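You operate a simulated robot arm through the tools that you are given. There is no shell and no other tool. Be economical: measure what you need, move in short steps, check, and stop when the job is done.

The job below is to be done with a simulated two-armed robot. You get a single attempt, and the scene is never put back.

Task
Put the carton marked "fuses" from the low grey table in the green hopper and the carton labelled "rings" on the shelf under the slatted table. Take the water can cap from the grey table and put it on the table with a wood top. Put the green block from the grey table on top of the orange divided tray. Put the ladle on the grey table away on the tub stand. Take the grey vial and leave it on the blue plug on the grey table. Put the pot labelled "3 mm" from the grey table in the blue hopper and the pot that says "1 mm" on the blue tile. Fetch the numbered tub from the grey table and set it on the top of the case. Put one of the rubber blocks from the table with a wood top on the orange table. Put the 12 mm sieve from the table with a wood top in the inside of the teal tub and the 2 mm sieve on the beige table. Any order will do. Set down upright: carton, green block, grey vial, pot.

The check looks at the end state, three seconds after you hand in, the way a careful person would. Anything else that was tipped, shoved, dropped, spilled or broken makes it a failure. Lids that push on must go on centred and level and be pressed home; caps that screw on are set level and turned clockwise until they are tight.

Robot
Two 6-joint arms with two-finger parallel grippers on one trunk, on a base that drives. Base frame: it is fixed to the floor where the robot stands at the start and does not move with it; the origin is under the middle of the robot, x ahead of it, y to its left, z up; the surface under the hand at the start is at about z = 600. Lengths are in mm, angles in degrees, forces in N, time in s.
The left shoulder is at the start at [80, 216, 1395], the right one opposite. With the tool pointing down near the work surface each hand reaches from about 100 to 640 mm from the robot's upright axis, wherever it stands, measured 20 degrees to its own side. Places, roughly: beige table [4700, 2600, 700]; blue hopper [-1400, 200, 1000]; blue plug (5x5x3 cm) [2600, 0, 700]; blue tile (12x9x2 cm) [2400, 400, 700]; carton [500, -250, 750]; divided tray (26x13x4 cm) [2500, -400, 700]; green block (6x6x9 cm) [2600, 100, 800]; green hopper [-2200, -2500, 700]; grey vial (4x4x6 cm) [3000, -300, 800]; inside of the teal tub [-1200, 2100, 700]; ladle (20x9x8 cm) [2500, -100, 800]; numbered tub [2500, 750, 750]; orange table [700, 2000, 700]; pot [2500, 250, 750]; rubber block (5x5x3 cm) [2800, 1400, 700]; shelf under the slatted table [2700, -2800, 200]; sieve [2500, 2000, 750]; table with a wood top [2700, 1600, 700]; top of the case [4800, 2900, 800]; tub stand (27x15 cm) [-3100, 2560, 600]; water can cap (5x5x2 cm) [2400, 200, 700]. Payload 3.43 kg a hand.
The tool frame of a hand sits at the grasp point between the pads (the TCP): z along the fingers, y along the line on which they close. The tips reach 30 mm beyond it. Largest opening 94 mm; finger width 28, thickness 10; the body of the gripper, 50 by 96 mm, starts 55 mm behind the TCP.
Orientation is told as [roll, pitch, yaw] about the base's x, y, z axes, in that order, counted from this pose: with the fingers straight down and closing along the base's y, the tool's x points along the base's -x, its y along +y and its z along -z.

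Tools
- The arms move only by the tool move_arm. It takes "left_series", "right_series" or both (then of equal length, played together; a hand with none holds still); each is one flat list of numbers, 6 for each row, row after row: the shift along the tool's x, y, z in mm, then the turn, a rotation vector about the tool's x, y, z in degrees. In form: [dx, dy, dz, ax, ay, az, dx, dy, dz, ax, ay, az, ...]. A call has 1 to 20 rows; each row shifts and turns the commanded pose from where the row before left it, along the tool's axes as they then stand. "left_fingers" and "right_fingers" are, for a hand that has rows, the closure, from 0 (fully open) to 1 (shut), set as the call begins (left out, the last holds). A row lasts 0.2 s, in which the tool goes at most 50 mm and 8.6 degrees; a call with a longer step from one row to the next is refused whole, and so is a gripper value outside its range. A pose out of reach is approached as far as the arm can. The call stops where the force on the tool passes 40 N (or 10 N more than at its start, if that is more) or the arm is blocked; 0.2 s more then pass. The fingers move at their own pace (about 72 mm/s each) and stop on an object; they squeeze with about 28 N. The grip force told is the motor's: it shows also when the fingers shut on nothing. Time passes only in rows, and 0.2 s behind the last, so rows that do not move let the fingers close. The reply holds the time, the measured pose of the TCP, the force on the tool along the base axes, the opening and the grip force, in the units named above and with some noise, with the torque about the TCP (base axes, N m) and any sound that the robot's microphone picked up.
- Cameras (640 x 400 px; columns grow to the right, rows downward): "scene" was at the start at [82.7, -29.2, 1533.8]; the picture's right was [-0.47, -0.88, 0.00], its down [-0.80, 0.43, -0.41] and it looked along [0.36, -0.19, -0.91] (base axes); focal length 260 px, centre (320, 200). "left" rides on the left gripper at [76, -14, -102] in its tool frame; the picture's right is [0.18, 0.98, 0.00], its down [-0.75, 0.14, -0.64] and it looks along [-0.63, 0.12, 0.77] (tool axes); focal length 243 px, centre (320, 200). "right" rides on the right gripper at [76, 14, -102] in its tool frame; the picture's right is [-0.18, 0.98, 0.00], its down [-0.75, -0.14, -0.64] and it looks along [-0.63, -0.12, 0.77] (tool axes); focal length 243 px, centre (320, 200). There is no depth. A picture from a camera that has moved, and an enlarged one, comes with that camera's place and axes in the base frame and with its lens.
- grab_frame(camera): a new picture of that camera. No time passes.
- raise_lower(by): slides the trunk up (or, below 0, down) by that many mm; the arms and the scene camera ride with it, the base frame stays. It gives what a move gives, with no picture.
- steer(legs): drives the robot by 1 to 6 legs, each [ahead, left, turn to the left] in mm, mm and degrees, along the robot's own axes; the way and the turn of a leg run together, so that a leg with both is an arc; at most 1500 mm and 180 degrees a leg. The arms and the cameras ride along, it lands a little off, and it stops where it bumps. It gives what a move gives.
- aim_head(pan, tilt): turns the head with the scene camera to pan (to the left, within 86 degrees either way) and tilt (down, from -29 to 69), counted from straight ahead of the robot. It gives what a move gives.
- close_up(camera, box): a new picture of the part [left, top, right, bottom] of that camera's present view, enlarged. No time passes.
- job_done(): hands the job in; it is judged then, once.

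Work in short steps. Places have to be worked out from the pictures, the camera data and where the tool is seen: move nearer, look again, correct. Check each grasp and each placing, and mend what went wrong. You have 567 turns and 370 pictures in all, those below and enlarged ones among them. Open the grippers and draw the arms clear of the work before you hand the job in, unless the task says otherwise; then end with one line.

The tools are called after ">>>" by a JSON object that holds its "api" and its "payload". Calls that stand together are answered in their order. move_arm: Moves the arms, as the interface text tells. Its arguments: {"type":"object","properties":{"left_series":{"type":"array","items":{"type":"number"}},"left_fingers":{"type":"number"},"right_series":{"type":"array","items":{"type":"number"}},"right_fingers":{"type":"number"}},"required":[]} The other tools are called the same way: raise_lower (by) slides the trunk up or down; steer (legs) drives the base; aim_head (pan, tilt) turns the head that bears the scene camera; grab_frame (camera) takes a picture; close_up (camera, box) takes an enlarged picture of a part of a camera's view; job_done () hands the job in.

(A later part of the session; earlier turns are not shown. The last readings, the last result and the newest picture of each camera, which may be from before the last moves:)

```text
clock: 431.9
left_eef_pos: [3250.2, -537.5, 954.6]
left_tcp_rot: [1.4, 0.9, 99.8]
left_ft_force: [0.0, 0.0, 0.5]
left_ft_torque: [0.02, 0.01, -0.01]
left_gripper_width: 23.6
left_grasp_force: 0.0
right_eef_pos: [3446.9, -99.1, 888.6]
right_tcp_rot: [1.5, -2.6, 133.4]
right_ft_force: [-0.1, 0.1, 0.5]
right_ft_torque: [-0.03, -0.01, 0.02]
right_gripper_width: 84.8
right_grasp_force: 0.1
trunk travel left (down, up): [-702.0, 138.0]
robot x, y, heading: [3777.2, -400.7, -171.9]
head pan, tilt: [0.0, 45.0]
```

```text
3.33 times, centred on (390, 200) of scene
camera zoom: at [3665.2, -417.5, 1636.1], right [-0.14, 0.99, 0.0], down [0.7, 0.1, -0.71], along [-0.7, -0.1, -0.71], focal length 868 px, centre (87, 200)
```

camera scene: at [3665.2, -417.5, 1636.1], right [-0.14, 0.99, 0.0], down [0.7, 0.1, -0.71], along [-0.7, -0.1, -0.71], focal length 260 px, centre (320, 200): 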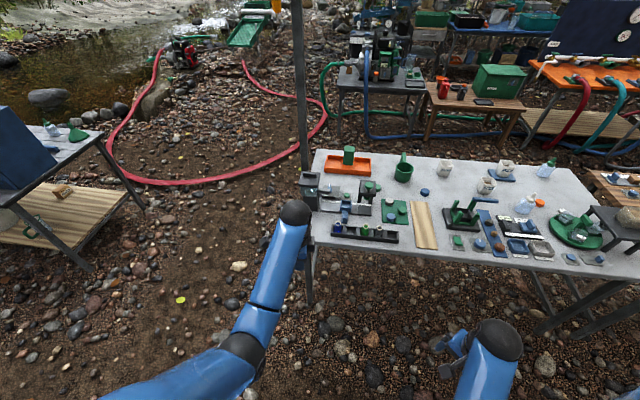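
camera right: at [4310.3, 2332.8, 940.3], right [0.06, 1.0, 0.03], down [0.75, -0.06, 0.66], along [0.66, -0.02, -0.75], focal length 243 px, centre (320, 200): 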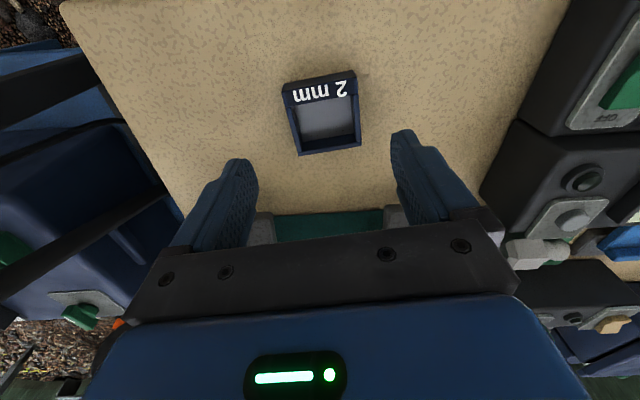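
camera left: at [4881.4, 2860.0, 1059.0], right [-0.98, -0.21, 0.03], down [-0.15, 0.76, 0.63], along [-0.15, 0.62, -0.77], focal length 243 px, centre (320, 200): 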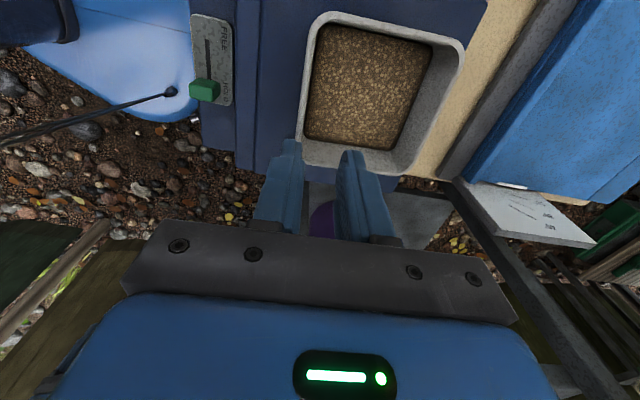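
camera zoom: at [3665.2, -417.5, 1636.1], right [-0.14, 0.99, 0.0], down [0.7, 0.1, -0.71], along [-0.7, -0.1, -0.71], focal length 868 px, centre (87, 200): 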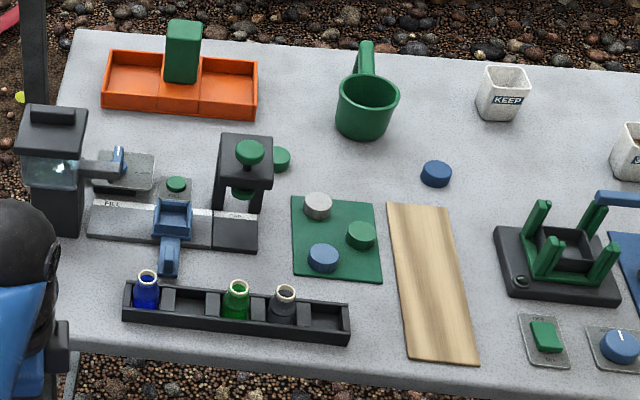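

Grey vial is in the rack at ≈[2945,-268]; plug ≈[2655,-30]. I tuck the left hand, and rotate the right hand to grip the vial along x.

>>> {"api": "move_arm", "payload": {"left_series": [28, -33, 0, 0, 0, 0, 28, -33, 0, 0, 0, 0, 28, -33, 0, 0, 0, 0, 28, -33, 0, 0, 0, 0, 28, -33, 0, 0, 0, 0, 28, -33, 0, 0, 0, 0, 28, -33, 0, 0, 0, 0, 0, 0, 0, 0, 0, 0, 0, 0, 0, 0, 0, 0, 0, 0, 0, 0, 0, 0, 0, 0, 0, 0, 0, 0, 0, 0, 0, 0, 0, 0, 0, 0, 0, 0, 0, 0], "right_series": [0, 0, 0, 0, 0, -8.05, 0, 0, 0, 0, 0, -8.05, 0, 0, 0, 0, 0, -8.05, 0, 0, 0, 0, 0, -8.05, 0, 0, 0, 0, 0, -8.05, 0, 0, 0, 0, 0, -8.05, 0, 0, 0, 0, 0, -8.05, 0, 0, 0, 0, 0, -8.05, 0, 0, 0, 0, 0, -8.05, 0, 0, 0, 0, 0, -8.05, 0, 0, 0, 0, 0, -8.05, 0, 0, 0, 0, 0, -8.05, 0, 0, 0, 0, 0, -8.05], "right_fingers": 0.3}}

>>> {"api": "steer", "payload": {"legs": [[0, 0, 32], [120, -250, 0]]}}

```text
clock: 434.7
left_eef_pos: [3495.9, -687.9, 912.4]
left_tcp_rot: [1.5, 0.8, 99.8]
left_ft_force: [0.2, -0.3, -0.5]
left_ft_torque: [-0.02, 0.0, 0.01]
left_gripper_width: 23.5
left_grasp_force: 0.1
left hand out of reach, approached as far as the arm can: row 1, 2, 3, 4
right_eef_pos: [3447.0, -98.6, 888.8]
right_tcp_rot: [-2.9, -0.8, -121.8]
right_ft_force: [0.4, 0.2, -0.4]
right_ft_torque: [0.02, -0.02, -0.03]
right_gripper_width: 65.8
right_grasp_force: 0.1
trunk travel left (down, up): [-702.0, 138.0]
robot x, y, heading: [3773.1, -400.5, -171.8]
head pan, tilt: [0.0, 45.0]
```

```text
clock: 438.2
left_eef_pos: [3441.4, -680.8, 911.5]
left_tcp_rot: [1.4, 0.6, 132.0]
left_ft_force: [1.3, -0.1, 0.1]
left_ft_torque: [0.02, 0.0, 0.05]
left_gripper_width: 23.4
left_grasp_force: 0.0
right_eef_pos: [3087.4, -207.8, 890.0]
right_tcp_rot: [-2.9, -0.7, -90.0]
right_ft_force: [0.0, -0.1, -0.4]
right_ft_torque: [-0.04, 0.02, -0.01]
right_gripper_width: 65.8
right_grasp_force: 0.1
trunk travel left (down, up): [-702.0, 138.0]
robot x, y, heading: [3524.9, -287.5, -139.7]
head pan, tilt: [0.0, 45.0]
```

Level the right hand, then drive closer so both vial and plug are within reach of the right arm.

>>> {"api": "move_arm", "payload": {"right_series": [0, 0, 0, -2.9, 0.7, 0]}}

>>> {"api": "steer", "payload": {"legs": [[125, -215, 0]]}}

>>> {"api": "grab_frame", "payload": {"camera": "right"}}

>>> {"api": "aim_head", "payload": {"pan": -30, "tilt": 55}}

>>> {"api": "grab_frame", "payload": {"camera": "scene"}}

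```text
clock: 438.6
left_eef_pos: [3441.5, -680.2, 911.8]
left_tcp_rot: [1.4, 0.9, 131.9]
left_ft_force: [-0.9, 0.7, -0.2]
left_ft_torque: [-0.01, 0.01, -0.01]
left_gripper_width: 23.6
left_grasp_force: 0.1
right_eef_pos: [3085.8, -207.7, 887.9]
right_tcp_rot: [0.1, -0.1, -89.9]
right_ft_force: [0.2, 0.2, -0.3]
right_ft_torque: [0.0, 0.0, 0.0]
right_gripper_width: 65.9
right_grasp_force: 0.0
trunk travel left (down, up): [-702.0, 138.0]
robot x, y, heading: [3528.3, -284.8, -139.6]
head pan, tilt: [0.0, 45.0]
```

```text
clock: 440.4
left_eef_pos: [3208.8, -598.2, 911.5]
left_tcp_rot: [1.4, 0.8, 131.7]
left_ft_force: [0.0, 0.5, -0.9]
left_ft_torque: [0.0, -0.02, -0.02]
left_gripper_width: 23.4
left_grasp_force: 0.0
right_eef_pos: [2856.4, -124.3, 888.9]
right_tcp_rot: [0.0, 0.0, -90.2]
right_ft_force: [0.3, 0.1, -0.5]
right_ft_torque: [0.03, 0.0, -0.02]
right_gripper_width: 66.0
right_grasp_force: 0.0
trunk travel left (down, up): [-702.0, 138.0]
robot x, y, heading: [3293.0, -205.1, -140.2]
head pan, tilt: [0.0, 45.0]
```

```text
245 pictures are left
camera right: at [2870.4, -47.8, 992.4], right [0.98, -0.19, 0.0], down [-0.14, -0.75, 0.64], along [-0.12, -0.63, -0.77], focal length 243 px, centre (320, 200)
```

right: 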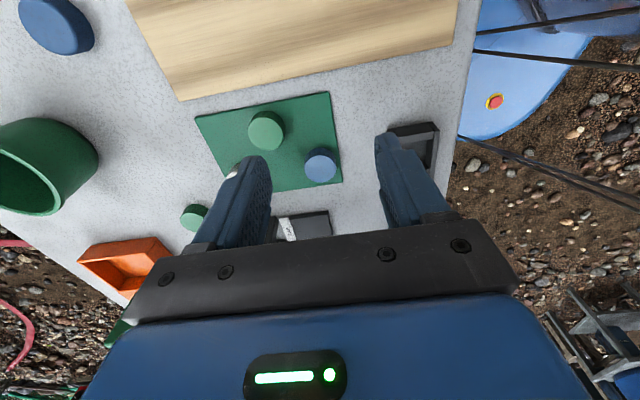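

```text
clock: 441.3
left_eef_pos: [3206.2, -597.1, 912.2]
left_tcp_rot: [1.4, 0.8, 131.7]
left_ft_force: [0.2, 0.7, 0.8]
left_ft_torque: [0.0, 0.04, 0.03]
left_gripper_width: 23.5
left_grasp_force: 0.1
right_eef_pos: [2853.5, -123.9, 889.1]
right_tcp_rot: [0.2, -0.1, -90.1]
right_ft_force: [0.7, 0.7, -0.6]
right_ft_torque: [-0.02, 0.0, 0.01]
right_gripper_width: 65.9
right_grasp_force: 0.1
trunk travel left (down, up): [-702.0, 138.0]
robot x, y, heading: [3291.4, -205.7, -140.3]
head pan, tilt: [-30.0, 55.0]
```

```text
244 pictures are left
camera scene: at [3198.3, -237.7, 1622.6], right [-0.17, 0.98, 0.0], down [0.81, 0.14, -0.57], along [-0.56, -0.1, -0.82], focal length 260 px, centre (320, 200)
```

scene: 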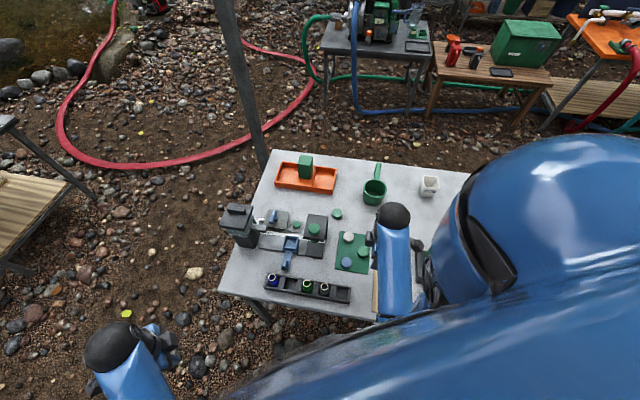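

Move the right hand over the vial.

>>> {"api": "move_arm", "payload": {"right_series": [-33, 25, 0, 0, 0, 0, -33, 25, 0, 0, 0, 0, -33, 25, 0, 0, 0, 0, -33, 25, 0, 0, 0, 0]}}

>>> {"api": "grab_frame", "payload": {"camera": "right"}}

```text
clock: 442.3
left_eef_pos: [3206.1, -597.7, 911.5]
left_tcp_rot: [1.4, 0.9, 131.7]
left_ft_force: [-0.3, -0.2, 0.1]
left_ft_torque: [0.05, -0.01, -0.01]
left_gripper_width: 23.5
left_grasp_force: 0.1
right_eef_pos: [2953.2, -256.4, 888.6]
right_tcp_rot: [0.1, -0.1, -90.0]
right_ft_force: [0.0, -1.2, -0.4]
right_ft_torque: [0.02, 0.01, -0.01]
right_gripper_width: 65.4
right_grasp_force: 0.1
trunk travel left (down, up): [-702.0, 138.0]
robot x, y, heading: [3293.2, -205.6, -140.1]
head pan, tilt: [-30.0, 55.0]
```

```text
243 pictures are left
camera right: at [2967.8, -179.4, 991.5], right [0.98, -0.19, 0.0], down [-0.14, -0.75, 0.64], along [-0.12, -0.63, -0.77], focal length 243 px, centre (320, 200)
```

right: 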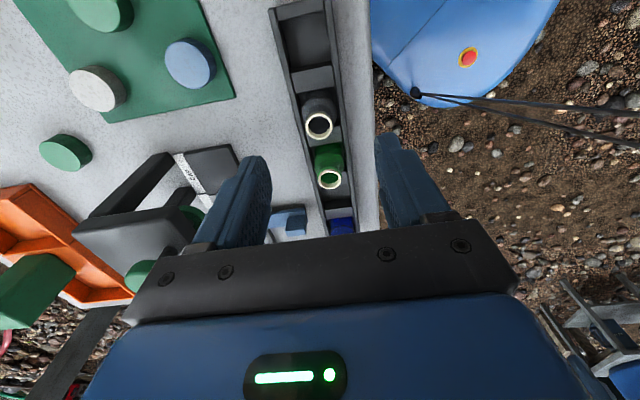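

Vial rim at ≈[2950,-264]. Align and descend to z≈787.

>>> {"api": "move_arm", "payload": {"right_series": [-8, -2.5, 30, 0, 0, 0, 0, 0, 35, 0, 0, 0]}}

>>> {"api": "grab_frame", "payload": {"camera": "right"}}

```text
clock: 442.9
left_eef_pos: [3207.7, -597.2, 911.8]
left_tcp_rot: [1.3, 0.8, 131.7]
left_ft_force: [0.1, 0.1, 0.1]
left_ft_torque: [0.0, -0.04, 0.01]
left_gripper_width: 23.7
left_grasp_force: 0.2
right_eef_pos: [2952.1, -263.7, 822.3]
right_tcp_rot: [0.0, -0.2, -90.1]
right_ft_force: [0.2, -0.4, -0.3]
right_ft_torque: [0.02, 0.01, -0.03]
right_gripper_width: 66.1
right_grasp_force: 0.0
trunk travel left (down, up): [-702.0, 138.0]
robot x, y, heading: [3295.3, -203.0, -140.1]
head pan, tilt: [-30.0, 55.0]
```

```text
242 pictures are left
camera right: at [2966.7, -187.7, 926.1], right [0.98, -0.19, 0.0], down [-0.14, -0.75, 0.64], along [-0.12, -0.63, -0.77], focal length 243 px, centre (320, 200)
```

right: 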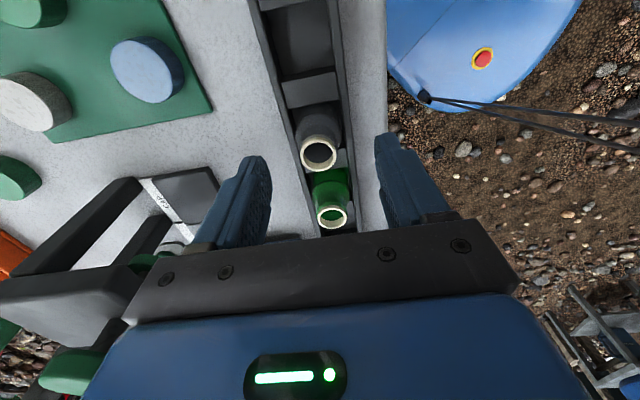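

Aligned. Lower 35 mm and close gently.

>>> {"api": "move_arm", "payload": {"right_series": [0, 0, 20, 0, 0, 0, 0, 0, 10, 0, 0, 0, 0, 0, 5, 0, 0, 0]}}

>>> {"api": "move_arm", "payload": {"right_series": [0, 0, 0, 0, 0, 0, 0, 0, 0, 0, 0, 0, 0, 0, 0, 0, 0, 0], "right_fingers": 1}}

>>> {"api": "grab_frame", "payload": {"camera": "right"}}

```text
clock: 443.7
left_eef_pos: [3207.6, -597.5, 911.7]
left_tcp_rot: [1.4, 0.8, 131.7]
left_ft_force: [-0.4, 0.6, -0.8]
left_ft_torque: [0.03, -0.02, 0.01]
left_gripper_width: 23.7
left_grasp_force: 0.1
right_eef_pos: [2951.2, -261.6, 788.5]
right_tcp_rot: [0.0, -0.2, -90.1]
right_ft_force: [-0.5, 0.4, 0.1]
right_ft_torque: [0.01, 0.02, 0.0]
right_gripper_width: 65.7
right_grasp_force: 0.0
trunk travel left (down, up): [-702.0, 138.0]
robot x, y, heading: [3296.3, -203.8, -140.0]
head pan, tilt: [-30.0, 55.0]
```

```text
clock: 444.5
left_eef_pos: [3207.8, -598.0, 911.3]
left_tcp_rot: [1.4, 0.8, 131.7]
left_ft_force: [0.3, 0.7, 0.1]
left_ft_torque: [0.0, -0.01, -0.01]
left_gripper_width: 23.6
left_grasp_force: 0.0
right_eef_pos: [2949.4, -262.3, 788.8]
right_tcp_rot: [0.1, -0.1, -90.1]
right_ft_force: [0.0, 0.4, -0.4]
right_ft_torque: [0.02, -0.01, 0.0]
right_gripper_width: 31.9
right_grasp_force: 28.2
trunk travel left (down, up): [-702.0, 138.0]
robot x, y, heading: [3295.4, -203.8, -140.0]
head pan, tilt: [-30.0, 55.0]
```

```text
241 pictures are left
camera right: at [2965.8, -186.5, 891.7], right [0.98, -0.19, 0.0], down [-0.14, -0.75, 0.64], along [-0.12, -0.63, -0.77], focal length 243 px, centre (320, 200)
```

right: 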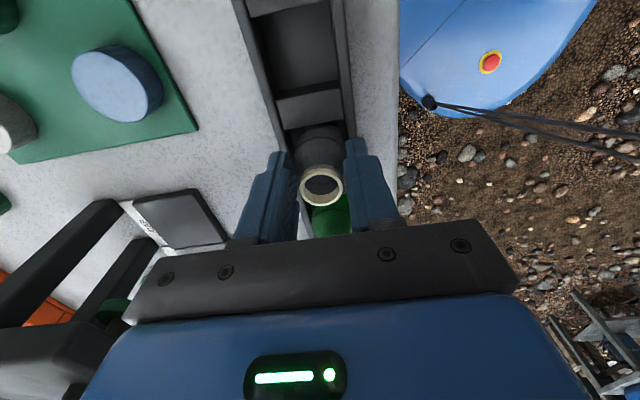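

Vial gripped (32 mm). Lift straight up slowly.

>>> {"api": "move_arm", "payload": {"right_series": [0, 0, -10, 0, 0, 0, 0, 0, -15, 0, 0, 0, 0, 0, -25, 0, 0, 0, 0, 0, -30, 0, 0, 0]}}

>>> {"api": "grab_frame", "payload": {"camera": "right"}}

```text
clock: 445.5
left_eef_pos: [3208.2, -598.4, 910.4]
left_tcp_rot: [1.4, 0.7, 131.7]
left_ft_force: [0.0, 0.1, 0.0]
left_ft_torque: [-0.05, -0.01, 0.03]
left_gripper_width: 23.3
left_grasp_force: 0.0
right_eef_pos: [2952.4, -261.9, 868.0]
right_tcp_rot: [0.2, -0.1, -90.1]
right_ft_force: [-0.1, 0.0, -0.1]
right_ft_torque: [0.01, 0.01, -0.02]
right_gripper_width: 31.8
right_grasp_force: 28.1
trunk travel left (down, up): [-702.0, 138.0]
robot x, y, heading: [3292.2, -206.4, -140.3]
head pan, tilt: [-30.0, 55.0]
```

```text
240 pictures are left
camera right: at [2967.4, -185.8, 971.2], right [0.98, -0.19, 0.0], down [-0.14, -0.75, 0.64], along [-0.12, -0.63, -0.77], focal length 243 px, centre (320, 200)
```

right: 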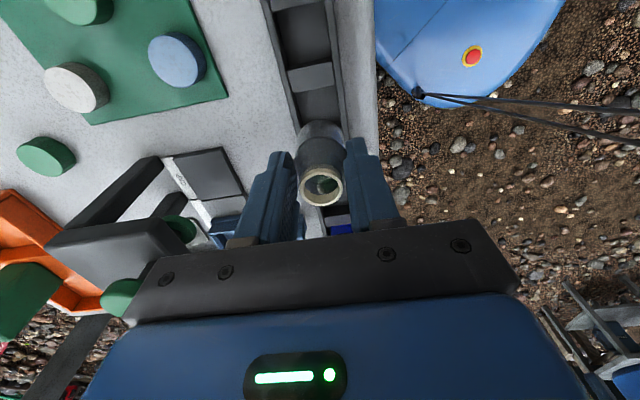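

Carry the vial over toward the plug.

>>> {"api": "move_arm", "payload": {"right_series": [29, -37, 0, 0, 0, 0, 29, -37, 0, 0, 0, 0, 29, -37, 0, 0, 0, 0, 29, -37, 0, 0, 0, 0, 29, -37, 0, 0, 0, 0, 29, -37, 0, 0, 0, 0, 29, -37, 0, 0, 0, 0, 29, -37, 0, 0, 0, 0]}}

>>> {"api": "grab_frame", "payload": {"camera": "right"}}

```text
clock: 447.3
left_eef_pos: [3206.4, -596.9, 911.1]
left_tcp_rot: [1.3, 1.0, 131.7]
left_ft_force: [-0.2, -0.2, 1.0]
left_ft_torque: [-0.01, -0.02, -0.05]
left_gripper_width: 23.7
left_grasp_force: 0.2
right_eef_pos: [2653.5, -30.0, 866.5]
right_tcp_rot: [0.2, -0.1, -90.1]
right_ft_force: [0.7, 0.1, -0.7]
right_ft_torque: [-0.02, 0.0, -0.01]
right_gripper_width: 32.1
right_grasp_force: 27.5
trunk travel left (down, up): [-702.0, 138.0]
robot x, y, heading: [3295.6, -207.4, -139.9]
head pan, tilt: [-30.0, 55.0]
```

```text
239 pictures are left
camera right: at [2667.5, 46.4, 970.7], right [0.98, -0.18, 0.0], down [-0.14, -0.75, 0.64], along [-0.12, -0.63, -0.77], focal length 243 px, centre (320, 200)
```

right: 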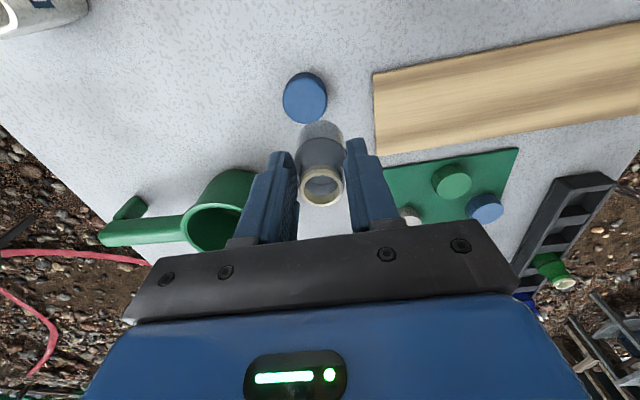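

Plug top appears at ≈[2642,-24]. Shift and lower partly, then re-check.

>>> {"api": "move_arm", "payload": {"right_series": [6, -11.5, 0, 0, 0, 0, 0, 0, 15, 0, 0, 0, 0, 0, 12, 0, 0, 0]}}

>>> {"api": "close_up", "payload": {"camera": "right", "box": [240, 60, 400, 220]}}

```text
clock: 448.1
left_eef_pos: [3207.4, -597.7, 911.6]
left_tcp_rot: [1.4, 0.8, 131.6]
left_ft_force: [-0.4, 0.2, 0.1]
left_ft_torque: [0.0, 0.0, -0.03]
left_gripper_width: 23.5
left_grasp_force: 0.1
right_eef_pos: [2643.4, -24.2, 841.0]
right_tcp_rot: [0.0, -0.1, -90.1]
right_ft_force: [-0.2, 0.2, -1.2]
right_ft_torque: [-0.01, 0.01, 0.0]
right_gripper_width: 31.7
right_grasp_force: 28.5
trunk travel left (down, up): [-702.0, 138.0]
robot x, y, heading: [3293.0, -205.6, -139.8]
head pan, tilt: [-30.0, 55.0]
```

```text
2.50 times, centred on (320, 140) of right
camera zoom: at [2658.5, 51.9, 944.4], right [0.98, -0.19, 0.0], down [-0.14, -0.75, 0.64], along [-0.12, -0.63, -0.77], focal length 606 px, centre (320, 350)
```

zoom: 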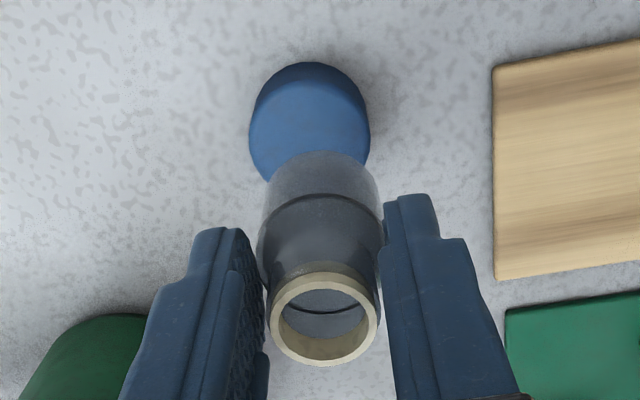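

Plug is ~3.5 mm further −x. Correct and lower with guard onto the plug.

>>> {"api": "move_arm", "payload": {"right_series": [0, -3.5, 12, 0, 0, 0, 0, 0, 8, 0, 0, 0, 0, 0, 4, 0, 0, 0, 0, 0, 2, 0, 0, 0, 0, 0, 2, 0, 0, 0]}}

>>> {"api": "close_up", "payload": {"camera": "right", "box": [240, 60, 400, 220]}}

```text
clock: 449.3
left_eef_pos: [3207.1, -597.5, 910.7]
left_tcp_rot: [1.4, 0.8, 131.7]
left_ft_force: [0.1, 0.0, -0.4]
left_ft_torque: [-0.01, -0.02, -0.03]
left_gripper_width: 23.5
left_grasp_force: 0.0
right_eef_pos: [2641.5, -25.3, 814.9]
right_tcp_rot: [0.0, -0.1, -90.1]
right_ft_force: [0.0, -0.4, 0.1]
right_ft_torque: [-0.02, -0.01, 0.02]
right_gripper_width: 31.9
right_grasp_force: 28.0
trunk travel left (down, up): [-702.0, 138.0]
robot x, y, heading: [3291.8, -206.9, -140.1]
head pan, tilt: [-30.0, 55.0]
```

```text
2.50 times, centred on (320, 140) of right
camera zoom: at [2655.8, 50.9, 917.2], right [0.98, -0.19, 0.0], down [-0.14, -0.75, 0.64], along [-0.12, -0.63, -0.77], focal length 606 px, centre (320, 350)
```

zoom: 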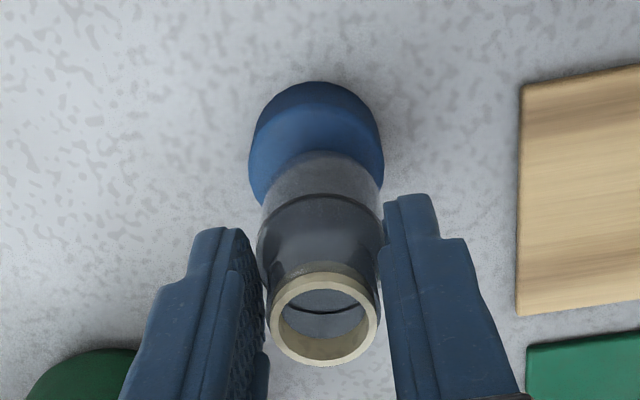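

Nearly perfect (1.5 mm). Continue lowering in 2 mm steps.

>>> {"api": "move_arm", "payload": {"right_series": [0, -1.5, 2, 0, 0, 0, 0, 0, 2, 0, 0, 0, 0, 0, 2, 0, 0, 0, 0, 0, 2, 0, 0, 0, 0, 0, 2, 0, 0, 0, 0, 0, 2, 0, 0, 0, 0, 0, 2, 0, 0, 0]}}

```text
clock: 450.9
left_eef_pos: [3210.7, -598.0, 911.1]
left_tcp_rot: [1.4, 0.6, 131.7]
left_ft_force: [0.1, 0.5, -1.0]
left_ft_torque: [-0.03, -0.03, -0.04]
left_gripper_width: 23.5
left_grasp_force: 0.1
right_eef_pos: [2639.8, -23.7, 803.4]
right_tcp_rot: [-0.5, -0.1, -90.0]
right_ft_force: [0.2, 0.6, 26.2]
right_ft_torque: [0.02, -0.03, -0.05]
right_gripper_width: 31.8
right_grasp_force: 28.1
trunk travel left (down, up): [-702.0, 138.0]
robot x, y, heading: [3297.6, -209.2, -139.8]
head pan, tilt: [-30.0, 55.0]
```

Contact (26 N). Relieve a little, open modestly, and lift.

>>> {"api": "move_arm", "payload": {"right_series": [0, 0, -2, 0, 0, 0, 0, 0, -1, 0, 0, 0]}}

>>> {"api": "move_arm", "payload": {"right_series": [0, 0, 0, 0, 0, 0, 0, 0, 0, 0, 0, 0], "right_fingers": 0.45}}

>>> {"api": "move_arm", "payload": {"right_series": [0, 0, -20, 0, 0, 0, 0, 0, -30, 0, 0, 0, 0, 0, -35, 0, 0, 0]}}

>>> {"api": "grab_frame", "payload": {"camera": "right"}}

```text
clock: 451.5
left_eef_pos: [3208.5, -597.0, 911.2]
left_tcp_rot: [1.6, 0.7, 131.7]
left_ft_force: [-0.2, -0.2, 0.3]
left_ft_torque: [0.01, -0.02, -0.01]
left_gripper_width: 23.6
left_grasp_force: 0.1
right_eef_pos: [2639.4, -25.1, 804.1]
right_tcp_rot: [-0.1, -0.1, -90.1]
right_ft_force: [-4.2, 0.7, 18.2]
right_ft_torque: [0.03, 0.25, 0.0]
right_gripper_width: 32.0
right_grasp_force: 27.6
trunk travel left (down, up): [-702.0, 138.0]
robot x, y, heading: [3293.5, -204.7, -139.9]
head pan, tilt: [-30.0, 55.0]
```

```text
clock: 452.1
left_eef_pos: [3208.4, -597.6, 911.6]
left_tcp_rot: [1.4, 0.7, 131.6]
left_ft_force: [0.6, -0.7, -0.2]
left_ft_torque: [0.02, -0.02, 0.0]
left_gripper_width: 23.3
left_grasp_force: 0.1
right_eef_pos: [2640.8, -25.0, 802.4]
right_tcp_rot: [0.0, -0.1, -90.1]
right_ft_force: [0.2, 1.1, -0.4]
right_ft_torque: [-0.02, -0.01, -0.01]
right_gripper_width: 51.7
right_grasp_force: 0.0
trunk travel left (down, up): [-702.0, 138.0]
robot x, y, heading: [3292.9, -205.3, -140.2]
head pan, tilt: [-30.0, 55.0]
```

```text
clock: 452.9
left_eef_pos: [3207.3, -597.4, 912.0]
left_tcp_rot: [1.6, 0.8, 131.7]
left_ft_force: [0.4, -0.2, 1.0]
left_ft_torque: [-0.03, 0.02, 0.0]
left_gripper_width: 23.4
left_grasp_force: 0.0
right_eef_pos: [2639.3, -25.8, 887.1]
right_tcp_rot: [0.1, 0.0, -90.1]
right_ft_force: [0.4, 0.1, -0.8]
right_ft_torque: [0.01, 0.01, -0.02]
right_gripper_width: 51.7
right_grasp_force: 0.0
trunk travel left (down, up): [-702.0, 138.0]
robot x, y, heading: [3291.3, -203.1, -140.1]
head pan, tilt: [-30.0, 55.0]
```

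```text
236 pictures are left
camera right: at [2654.6, 50.9, 989.6], right [0.98, -0.19, 0.0], down [-0.14, -0.75, 0.64], along [-0.12, -0.63, -0.77], focal length 243 px, centre (320, 200)
```

right: 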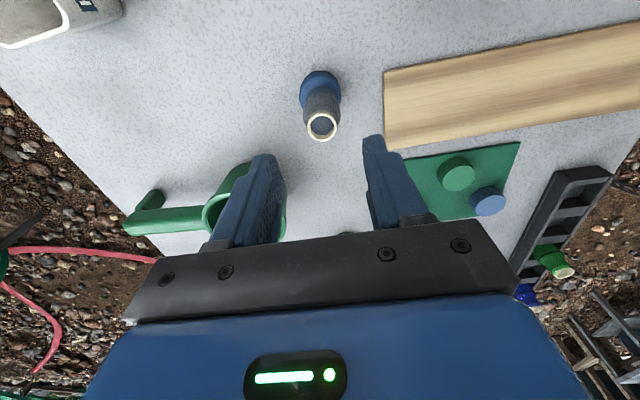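

Vial stands on the plug. Next the rubber block from the back of the wood table: retract hand, back away and drive along.

>>> {"api": "move_arm", "payload": {"right_series": [0, 42, -10, 0, 0, 0, 0, 42, 0, 0, 0, 0, 0, 42, 0, 0, 0, 0, 0, 42, 0, 0, 0, 0, 0, 42, 0, 0, 0, 0, 0, 42, 0, 0, 0, 0]}}

>>> {"api": "steer", "payload": {"legs": [[-191, 162, 0], [-960, -1140, 0]]}}

>>> {"api": "aim_head", "payload": {"pan": -40, "tilt": 45}}

>>> {"api": "grab_frame", "payload": {"camera": "scene"}}

```text
clock: 454.5
left_eef_pos: [3206.7, -597.9, 909.5]
left_tcp_rot: [1.4, 0.8, 131.8]
left_ft_force: [-0.4, 0.0, 0.7]
left_ft_torque: [-0.02, -0.01, 0.04]
left_gripper_width: 23.4
left_grasp_force: 0.1
right_eef_pos: [2834.2, -9.0, 926.1]
right_tcp_rot: [-6.7, 2.1, -89.3]
right_ft_force: [-0.4, -1.0, -0.9]
right_ft_torque: [0.02, 0.0, 0.02]
right_gripper_width: 51.7
right_grasp_force: 0.0
trunk travel left (down, up): [-702.0, 138.0]
robot x, y, heading: [3293.3, -206.1, -140.0]
head pan, tilt: [-30.0, 55.0]
stopped in row 6 (right hand): the arm was blocked; the commanded pose is now the measured one
```

```text
clock: 463.5
left_eef_pos: [3472.7, 913.3, 911.6]
left_tcp_rot: [1.4, 0.8, 131.4]
left_ft_force: [-0.1, -0.3, -0.2]
left_ft_torque: [-0.01, 0.0, 0.01]
left_gripper_width: 23.7
left_grasp_force: 0.0
right_eef_pos: [3104.9, 1504.8, 927.3]
right_tcp_rot: [-6.8, 2.1, -89.8]
right_ft_force: [-0.4, -0.2, 0.1]
right_ft_torque: [-0.01, 0.01, 0.0]
right_gripper_width: 51.4
right_grasp_force: 0.1
trunk travel left (down, up): [-702.0, 138.0]
robot x, y, heading: [3561.3, 1305.0, -140.5]
head pan, tilt: [-30.0, 55.0]
```

```text
clock: 464.2
left_eef_pos: [3472.4, 912.7, 911.0]
left_tcp_rot: [1.4, 0.7, 131.3]
left_ft_force: [1.0, 0.0, -0.2]
left_ft_torque: [0.0, -0.02, 0.01]
left_gripper_width: 23.3
left_grasp_force: 0.0
right_eef_pos: [3103.6, 1505.6, 928.1]
right_tcp_rot: [-7.0, 2.2, -89.8]
right_ft_force: [0.0, -0.2, 0.0]
right_ft_torque: [0.02, -0.02, 0.0]
right_gripper_width: 51.8
right_grasp_force: 0.1
trunk travel left (down, up): [-702.0, 138.0]
robot x, y, heading: [3559.7, 1306.8, -140.4]
head pan, tilt: [-40.0, 45.0]
```

```text
235 pictures are left
camera scene: at [3456.0, 1285.6, 1636.0], right [0.01, 1.0, 0.0], down [0.71, -0.01, -0.71], along [-0.71, 0.01, -0.71], focal length 260 px, centre (320, 200)
```

scene: 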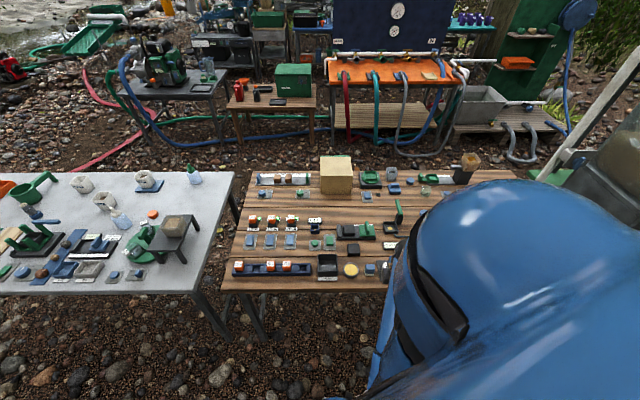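

>>> {"api": "close_up", "payload": {"camera": "scene", "box": [220, 160, 400, 295]}}

>>> {"api": "grab_frame", "payload": {"camera": "right"}}

```text
2.96 times, centred on (310, 228) of scene
camera zoom: at [3456.0, 1285.6, 1636.0], right [0.01, 1.0, 0.0], down [0.71, -0.01, -0.71], along [-0.71, 0.01, -0.71], focal length 771 px, centre (350, 118)
```

zoom: 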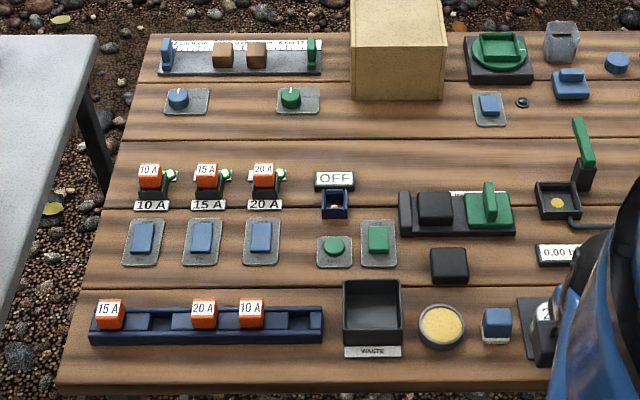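

```text
233 pictures are left
camera right: at [3130.4, 1576.8, 1032.3], right [0.98, -0.18, -0.12], down [-0.06, -0.78, 0.62], along [-0.21, -0.6, -0.77], focal length 243 px, centre (320, 200)
```

right: 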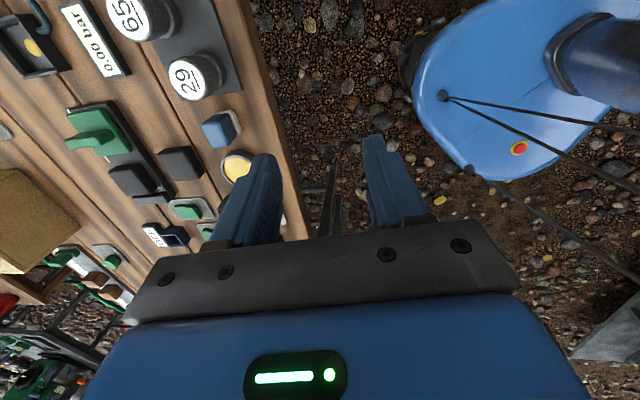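

The free black rubber block is at ≈[2837,1432]. Level and rotate the right hand to close along y, then drive in.

>>> {"api": "move_arm", "payload": {"right_series": [0, 0, 0, -7, -2.2, 0, 0, 0, 0, 0, 0, 8.2, 0, 0, 0, 0, 0, 8.2, 0, 0, 0, 0, 0, 8.2, 0, 0, 0, 0, 0, 8.2, 0, 0, 0, 0, 0, 8.2, 0, 0, 0, 0, 0, 8.2, 0, 0, 0, 0, 0, 8.2, 0, 0, 0, 0, 0, 8.2, 0, 0, 0, 0, 0, 8.2, 0, 0, 0, 0, 0, 8.2, 0, 0, 0, 0, 0, 8.2], "right_fingers": 0.1}}

>>> {"api": "steer", "payload": {"legs": [[205, -150, 0]]}}

>>> {"api": "grab_frame", "payload": {"camera": "right"}}

```text
clock: 466.8
left_eef_pos: [3471.8, 913.9, 911.8]
left_tcp_rot: [1.4, 0.8, 131.2]
left_ft_force: [-0.6, -0.3, 0.5]
left_ft_torque: [-0.01, -0.01, -0.02]
left_gripper_width: 23.6
left_grasp_force: 0.2
right_eef_pos: [3105.4, 1503.7, 903.8]
right_tcp_rot: [0.0, 0.1, -180.0]
right_ft_force: [-0.1, 0.6, 0.0]
right_ft_torque: [0.0, -0.01, -0.01]
right_gripper_width: 84.5
right_grasp_force: 0.0
right hand out of reach, approached as far as the arm can: row 1
trunk travel left (down, up): [-702.0, 138.0]
robot x, y, heading: [3561.3, 1309.9, -140.5]
head pan, tilt: [-40.0, 45.0]
```

```text
clock: 468.6
left_eef_pos: [3220.9, 898.2, 912.2]
left_tcp_rot: [1.5, 0.7, 131.4]
left_ft_force: [0.8, 0.4, 0.2]
left_ft_torque: [-0.01, 0.02, -0.04]
left_gripper_width: 23.5
left_grasp_force: 0.0
right_eef_pos: [2854.8, 1486.2, 902.3]
right_tcp_rot: [0.1, 0.0, -179.8]
right_ft_force: [0.8, -0.4, 0.8]
right_ft_torque: [-0.02, -0.01, 0.03]
right_gripper_width: 84.8
right_grasp_force: 0.1
trunk travel left (down, up): [-702.0, 138.0]
robot x, y, heading: [3304.6, 1292.8, -140.4]
head pan, tilt: [-40.0, 45.0]
```

```text
232 pictures are left
camera right: at [2930.2, 1472.3, 1007.7], right [-0.18, -0.98, 0.0], down [-0.75, 0.14, 0.64], along [-0.63, 0.12, -0.77], focal length 243 px, centre (320, 200)
```

right: 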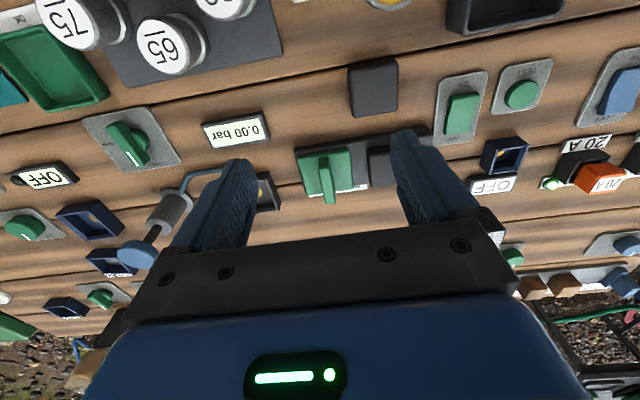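

Block ≈[2850,1434]. Move over and lower part-way.

>>> {"api": "move_arm", "payload": {"right_series": [-2, 26, 0, 0, 0, 0, -3, 26, 0, 0, 0, 0, 0, 0, 40, 0, 0, 0, 0, 0, 40, 0, 0, 0], "right_fingers": 0}}

>>> {"api": "grab_frame", "payload": {"camera": "right"}}

```text
clock: 469.6
left_eef_pos: [3219.6, 897.7, 910.8]
left_tcp_rot: [1.4, 0.8, 131.5]
left_ft_force: [0.2, -0.2, 0.1]
left_ft_torque: [0.0, 0.0, -0.01]
left_gripper_width: 23.4
left_grasp_force: 0.0
right_eef_pos: [2845.8, 1437.0, 824.9]
right_tcp_rot: [0.0, -0.1, -179.7]
right_ft_force: [-1.1, 0.0, 0.1]
right_ft_torque: [0.01, -0.01, 0.0]
right_gripper_width: 94.2
right_grasp_force: 0.0
trunk travel left (down, up): [-702.0, 138.0]
robot x, y, heading: [3305.7, 1285.8, -140.4]
head pan, tilt: [-40.0, 45.0]
```

```text
231 pictures are left
camera right: at [2921.8, 1422.8, 928.0], right [-0.18, -0.98, 0.0], down [-0.75, 0.14, 0.64], along [-0.63, 0.12, -0.77], focal length 243 px, centre (320, 200)
```

right: 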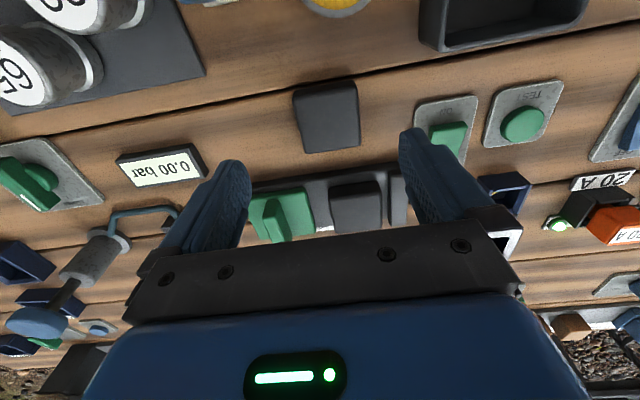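

Shift 8 mm toward −y, narrow the opening slightly, descend and grip.

>>> {"api": "move_arm", "payload": {"right_series": [0, 8, 30, 0, 0, 0, 0, 0, 30, 0, 0, 0, 0, 0, 10, 0, 0, 0, 0, 0, 5, 0, 0, 0], "right_fingers": 0.1}}

>>> {"api": "move_arm", "payload": {"right_series": [0, 0, 0, 0, 0, 0, 0, 0, 0, 0, 0, 0, 0, 0, 0, 0, 0, 0], "right_fingers": 1}}

>>> {"api": "move_arm", "payload": {"right_series": [0, 0, -15, 0, 0, 0, 0, 0, -40, 0, 0, 0, 0, 0, -45, 0, 0, 0, 0, 0, -30, 0, 0, 0]}}

>>> {"api": "grab_frame", "payload": {"camera": "right"}}

```text
clock: 470.6
left_eef_pos: [3221.0, 896.8, 911.9]
left_tcp_rot: [1.5, 0.7, 131.4]
left_ft_force: [0.1, -0.2, 0.7]
left_ft_torque: [-0.02, -0.02, 0.0]
left_gripper_width: 23.2
left_grasp_force: 0.2
right_eef_pos: [2846.9, 1427.6, 749.5]
right_tcp_rot: [0.0, -0.1, -179.7]
right_ft_force: [0.3, 1.1, 12.1]
right_ft_torque: [-0.51, -0.17, 0.03]
right_gripper_width: 84.3
right_grasp_force: 0.1
trunk travel left (down, up): [-702.0, 138.0]
robot x, y, heading: [3308.4, 1290.0, -140.4]
head pan, tilt: [-40.0, 45.0]
```

```text
clock: 471.4
left_eef_pos: [3220.4, 895.7, 910.9]
left_tcp_rot: [1.3, 0.6, 131.4]
left_ft_force: [-0.1, -0.7, 0.3]
left_ft_torque: [0.01, -0.02, -0.02]
left_gripper_width: 23.7
left_grasp_force: 0.1
right_eef_pos: [2845.7, 1425.9, 750.0]
right_tcp_rot: [-0.1, 0.0, -179.7]
right_ft_force: [-2.3, -7.2, 20.6]
right_ft_torque: [-0.81, -0.2, -0.13]
right_gripper_width: 48.9
right_grasp_force: 28.7
trunk travel left (down, up): [-702.0, 138.0]
robot x, y, heading: [3307.9, 1288.7, -140.0]
head pan, tilt: [-40.0, 45.0]
```

```text
clock: 472.4
left_eef_pos: [3219.1, 898.0, 911.0]
left_tcp_rot: [1.4, 0.7, 131.5]
left_ft_force: [0.2, 1.6, 0.0]
left_ft_torque: [0.01, 0.0, -0.03]
left_gripper_width: 23.3
left_grasp_force: 0.1
right_eef_pos: [2847.4, 1426.7, 879.9]
right_tcp_rot: [-0.1, 0.2, -179.7]
right_ft_force: [-0.7, -0.6, -1.2]
right_ft_torque: [0.02, -0.01, 0.03]
right_gripper_width: 49.2
right_grasp_force: 27.5
trunk travel left (down, up): [-702.0, 138.0]
robot x, y, heading: [3307.6, 1290.3, -140.1]
head pan, tilt: [-40.0, 45.0]
```

```text
230 pictures are left
camera right: at [2924.3, 1412.1, 982.6], right [-0.18, -0.98, 0.0], down [-0.76, 0.14, 0.64], along [-0.63, 0.12, -0.77], focal length 243 px, centre (320, 200)
```

right: 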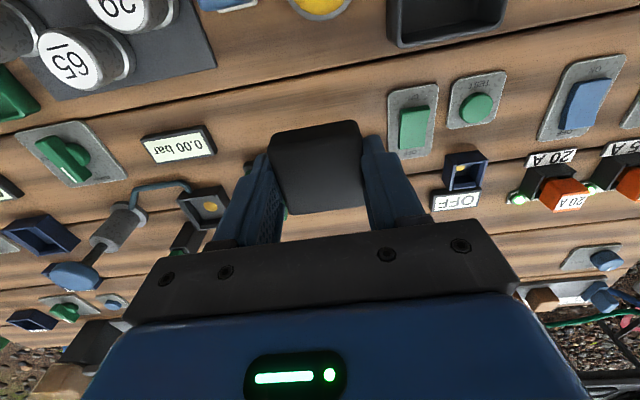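

Rubber block held. Now drive around to the front of the wood table for the 12 mm sieve.

>>> {"api": "steer", "payload": {"legs": [[-252, 213, 0], [0, 0, 50], [1400, 0, 0], [1290, 0, 0]]}}

>>> {"api": "steer", "payload": {"legs": [[0, 0, -90], [1200, 0, 0], [900, 0, 0], [0, 0, -90], [1500, 0, 0], [1500, 0, 0]]}}

>>> {"api": "aim_head", "payload": {"pan": 0, "tilt": 30}}

>>> {"api": "grab_frame", "payload": {"camera": "scene"}}

```text
clock: 489.6
left_eef_pos: [3865.6, -1756.7, 911.3]
left_tcp_rot: [1.4, 0.9, -178.6]
left_ft_force: [0.3, 0.2, -0.6]
left_ft_torque: [0.0, 0.04, 0.0]
left_gripper_width: 23.7
left_grasp_force: 0.0
right_eef_pos: [3221.0, -1701.2, 879.0]
right_tcp_rot: [-0.1, 0.1, -129.8]
right_ft_force: [0.4, 0.8, -0.7]
right_ft_torque: [0.0, 0.01, 0.01]
right_gripper_width: 48.8
right_grasp_force: 28.2
trunk travel left (down, up): [-702.0, 138.0]
robot x, y, heading: [3623.9, -1438.7, -90.5]
head pan, tilt: [-40.0, 45.0]
```

```text
clock: 522.0
left_eef_pos: [1347.2, 1889.9, 912.1]
left_tcp_rot: [1.5, 0.8, 0.7]
left_ft_force: [-0.1, -1.0, 0.4]
left_ft_torque: [0.04, 0.01, -0.01]
left_gripper_width: 23.9
left_grasp_force: 0.1
right_eef_pos: [1990.3, 1827.8, 878.6]
right_tcp_rot: [-0.1, 0.1, 49.6]
right_ft_force: [1.0, -1.2, 0.3]
right_ft_torque: [0.0, -0.01, 0.0]
right_gripper_width: 49.1
right_grasp_force: 28.5
trunk travel left (down, up): [-702.0, 138.0]
robot x, y, heading: [1589.1, 1570.1, 88.7]
head pan, tilt: [-40.0, 45.0]
```

```text
clock: 523.1
left_eef_pos: [1346.9, 1891.7, 911.0]
left_tcp_rot: [1.4, 0.8, 0.8]
left_ft_force: [-0.8, 0.1, 0.5]
left_ft_torque: [-0.01, 0.0, -0.02]
left_gripper_width: 23.6
left_grasp_force: 0.1
right_eef_pos: [1990.1, 1827.6, 878.0]
right_tcp_rot: [0.0, 0.1, 49.6]
right_ft_force: [1.1, 0.7, -0.9]
right_ft_torque: [0.0, 0.01, 0.01]
right_gripper_width: 49.0
right_grasp_force: 27.8
trunk travel left (down, up): [-702.0, 138.0]
robot x, y, heading: [1585.3, 1566.0, 88.8]
head pan, tilt: [0.0, 30.0]
```

```text
229 pictures are left
camera scene: at [1588.6, 1689.3, 1658.6], right [1.0, -0.02, 0.0], down [-0.01, -0.5, -0.87], along [0.02, 0.87, -0.5], focal length 260 px, centre (320, 200)
```

scene: 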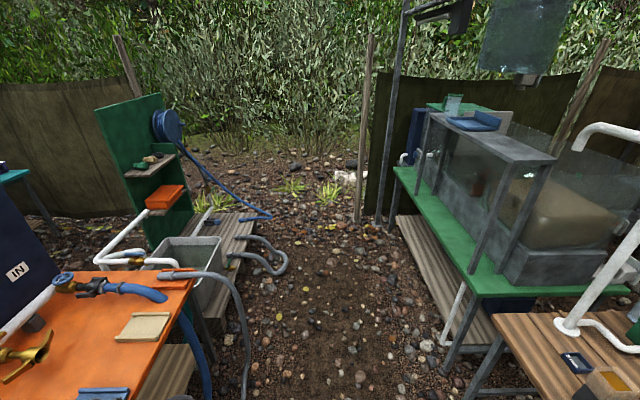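

The orange table is on the left. Look at it to choose a free spot for the block.

>>> {"api": "aim_head", "payload": {"pan": 60, "tilt": 40}}

>>> {"api": "grab_frame", "payload": {"camera": "scene"}}

```text
clock: 524.4
left_eef_pos: [1347.5, 1891.9, 911.3]
left_tcp_rot: [1.3, 0.8, 0.7]
left_ft_force: [-0.2, 0.7, -0.1]
left_ft_torque: [0.01, -0.02, 0.0]
left_gripper_width: 23.7
left_grasp_force: 0.1
right_eef_pos: [1990.2, 1828.1, 878.6]
right_tcp_rot: [0.0, 0.1, 49.6]
right_ft_force: [-0.1, 0.5, 0.5]
right_ft_torque: [0.01, 0.01, -0.01]
right_gripper_width: 49.0
right_grasp_force: 28.0
trunk travel left (down, up): [-702.0, 138.0]
robot x, y, heading: [1586.3, 1567.6, 89.2]
head pan, tilt: [60.0, 40.0]
```

```text
228 pictures are left
camera scene: at [1514.1, 1642.9, 1643.3], right [0.52, 0.86, 0.0], down [0.55, -0.33, -0.77], along [-0.66, 0.4, -0.64], focal length 260 px, centre (320, 200)
```

scene: 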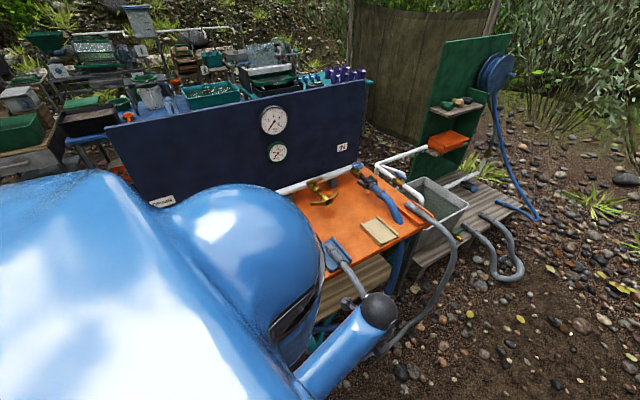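

Free orange surface near [880,2210]. Drive there, facing the orange table.

>>> {"api": "steer", "payload": {"legs": [[470, 170, 0], [0, 0, 91]]}}

>>> {"api": "aim_head", "payload": {"pan": -10, "tilt": 50}}

>>> {"api": "grab_frame", "payload": {"camera": "scene"}}

```text
clock: 531.1
left_eef_pos: [1093.7, 1818.3, 911.3]
left_tcp_rot: [1.3, 0.8, 88.8]
left_ft_force: [0.8, 0.2, -0.2]
left_ft_torque: [0.04, 0.03, 0.01]
left_gripper_width: 23.5
left_grasp_force: 0.0
right_eef_pos: [1178.8, 2457.9, 878.8]
right_tcp_rot: [0.0, 0.1, 137.7]
right_ft_force: [0.5, -0.4, -1.0]
right_ft_torque: [0.01, 0.01, -0.01]
right_gripper_width: 49.0
right_grasp_force: 28.7
trunk travel left (down, up): [-702.0, 138.0]
robot x, y, heading: [1419.3, 2045.7, 177.0]
head pan, tilt: [60.0, 40.0]
```

```text
clock: 532.5
left_eef_pos: [1094.2, 1817.0, 911.3]
left_tcp_rot: [1.4, 0.7, 88.8]
left_ft_force: [0.3, 0.4, 0.2]
left_ft_torque: [-0.02, 0.0, 0.0]
left_gripper_width: 23.6
left_grasp_force: 0.1
right_eef_pos: [1178.1, 2458.7, 878.7]
right_tcp_rot: [0.1, 0.1, 137.7]
right_ft_force: [0.4, 0.8, -0.8]
right_ft_torque: [-0.01, 0.02, -0.03]
right_gripper_width: 49.0
right_grasp_force: 27.9
trunk travel left (down, up): [-702.0, 138.0]
robot x, y, heading: [1423.5, 2046.3, 177.0]
head pan, tilt: [-10.0, 50.0]
```

```text
227 pictures are left
camera scene: at [1318.4, 2064.8, 1629.1], right [0.22, 0.97, 0.0], down [0.75, -0.17, -0.64], along [-0.63, 0.14, -0.77], focal length 260 px, centre (320, 200)
```

scene: 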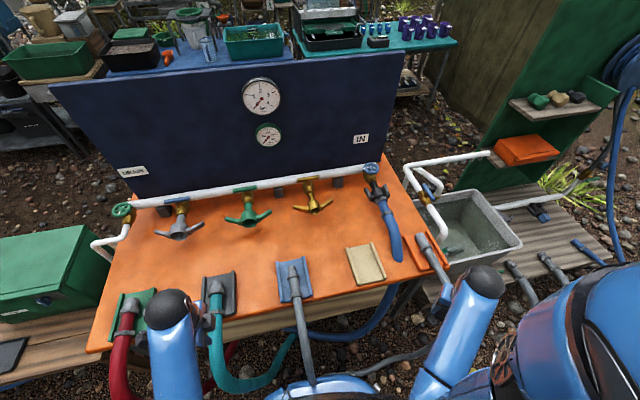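

Free orange area at ≈[800,2205]. Turn 43° left so the right arm reaches it without moving closer to the hoses.

>>> {"api": "steer", "payload": {"legs": [[0, 0, 43]]}}

>>> {"api": "grab_frame", "payload": {"camera": "right"}}

```text
clock: 534.9
left_eef_pos: [1336.0, 1655.5, 911.5]
left_tcp_rot: [1.4, 0.9, 131.4]
left_ft_force: [-0.6, 0.1, -0.6]
left_ft_torque: [0.0, 0.01, -0.01]
left_gripper_width: 23.3
left_grasp_force: 0.2
right_eef_pos: [963.7, 2184.6, 878.5]
right_tcp_rot: [-0.1, 0.1, -179.6]
right_ft_force: [-0.2, 0.2, -1.2]
right_ft_torque: [0.04, -0.01, -0.03]
right_gripper_width: 49.1
right_grasp_force: 28.3
trunk travel left (down, up): [-702.0, 138.0]
robot x, y, heading: [1423.9, 2049.8, -140.4]
head pan, tilt: [-10.0, 50.0]
```

```text
226 pictures are left
camera right: at [1040.9, 2169.3, 982.5], right [-0.18, -0.98, 0.0], down [-0.76, 0.14, 0.64], along [-0.63, 0.11, -0.77], focal length 243 px, centre (320, 200)
```

right: 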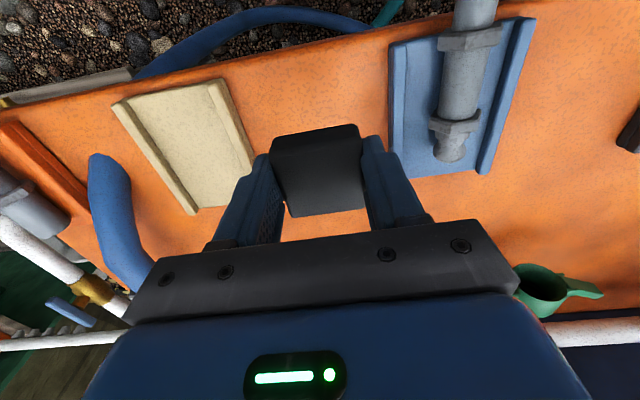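

Move 115 mm further in and lower part-way.

>>> {"api": "move_arm", "payload": {"right_series": [-39, -2, 0, 0, 0, 0, -39, -2, 0, 0, 0, 0, -37, -1, 0, 0, 0, 0, 0, 0, 35, 0, 0, 0, 0, 0, 30, 0, 0, 0]}}

>>> {"api": "grab_frame", "payload": {"camera": "right"}}

```text
clock: 536.1
left_eef_pos: [1336.7, 1655.4, 911.4]
left_tcp_rot: [1.4, 0.9, 131.5]
left_ft_force: [0.4, -0.4, 0.6]
left_ft_torque: [-0.01, -0.04, -0.05]
left_gripper_width: 23.7
left_grasp_force: 0.1
right_eef_pos: [848.2, 2189.4, 813.2]
right_tcp_rot: [0.0, 0.1, -179.6]
right_ft_force: [0.0, 0.3, -0.9]
right_ft_torque: [0.0, 0.0, 0.02]
right_gripper_width: 48.8
right_grasp_force: 28.0
trunk travel left (down, up): [-702.0, 138.0]
robot x, y, heading: [1424.2, 2049.3, -140.1]
head pan, tilt: [-10.0, 50.0]
```

```text
225 pictures are left
camera right: at [925.7, 2174.9, 916.5], right [-0.18, -0.98, 0.0], down [-0.76, 0.14, 0.64], along [-0.63, 0.11, -0.77], focal length 243 px, centre (320, 200)
```

right: 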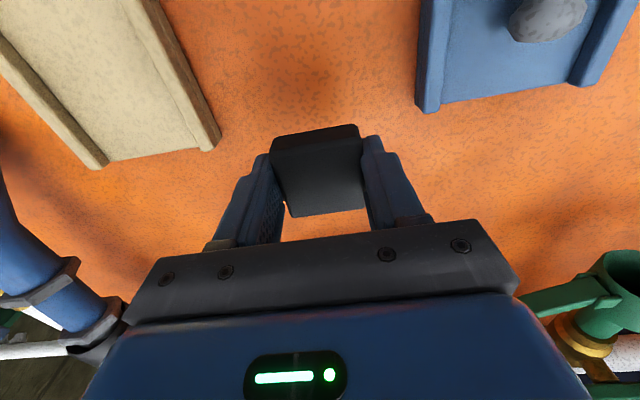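

Clear. Guarded lowering.

>>> {"api": "move_arm", "payload": {"right_series": [0, 0, 25, 0, 0, 0, 0, 0, 15, 0, 0, 0, 0, 0, 6, 0, 0, 0, 0, 0, 3, 0, 0, 0, 0, 0, 3, 0, 0, 0, 0, 0, 3, 0, 0, 0, 0, 0, 3, 0, 0, 0, 0, 0, 3, 0, 0, 0, 0, 0, 3, 0, 0, 0, 0, 0, 3, 0, 0, 0, 0, 0, 3, 0, 0, 0]}}

```text
clock: 538.6
left_eef_pos: [1340.6, 1654.7, 911.2]
left_tcp_rot: [1.6, 0.5, 131.6]
left_ft_force: [0.0, 0.3, 0.1]
left_ft_torque: [0.0, -0.01, 0.04]
left_gripper_width: 23.7
left_grasp_force: 0.1
right_eef_pos: [850.4, 2187.8, 750.2]
right_tcp_rot: [-0.1, -0.5, -179.7]
right_ft_force: [14.3, -2.0, 30.9]
right_ft_torque: [-0.54, -0.97, 0.33]
right_gripper_width: 49.1
right_grasp_force: 28.1
trunk travel left (down, up): [-702.0, 138.0]
robot x, y, heading: [1425.0, 2048.0, -140.4]
head pan, tilt: [-10.0, 50.0]
stopped in row 11 (right hand): the force on the tool passed its limit at 43 N (the readings are from after the stop); the commanded pose is now the measured one
```

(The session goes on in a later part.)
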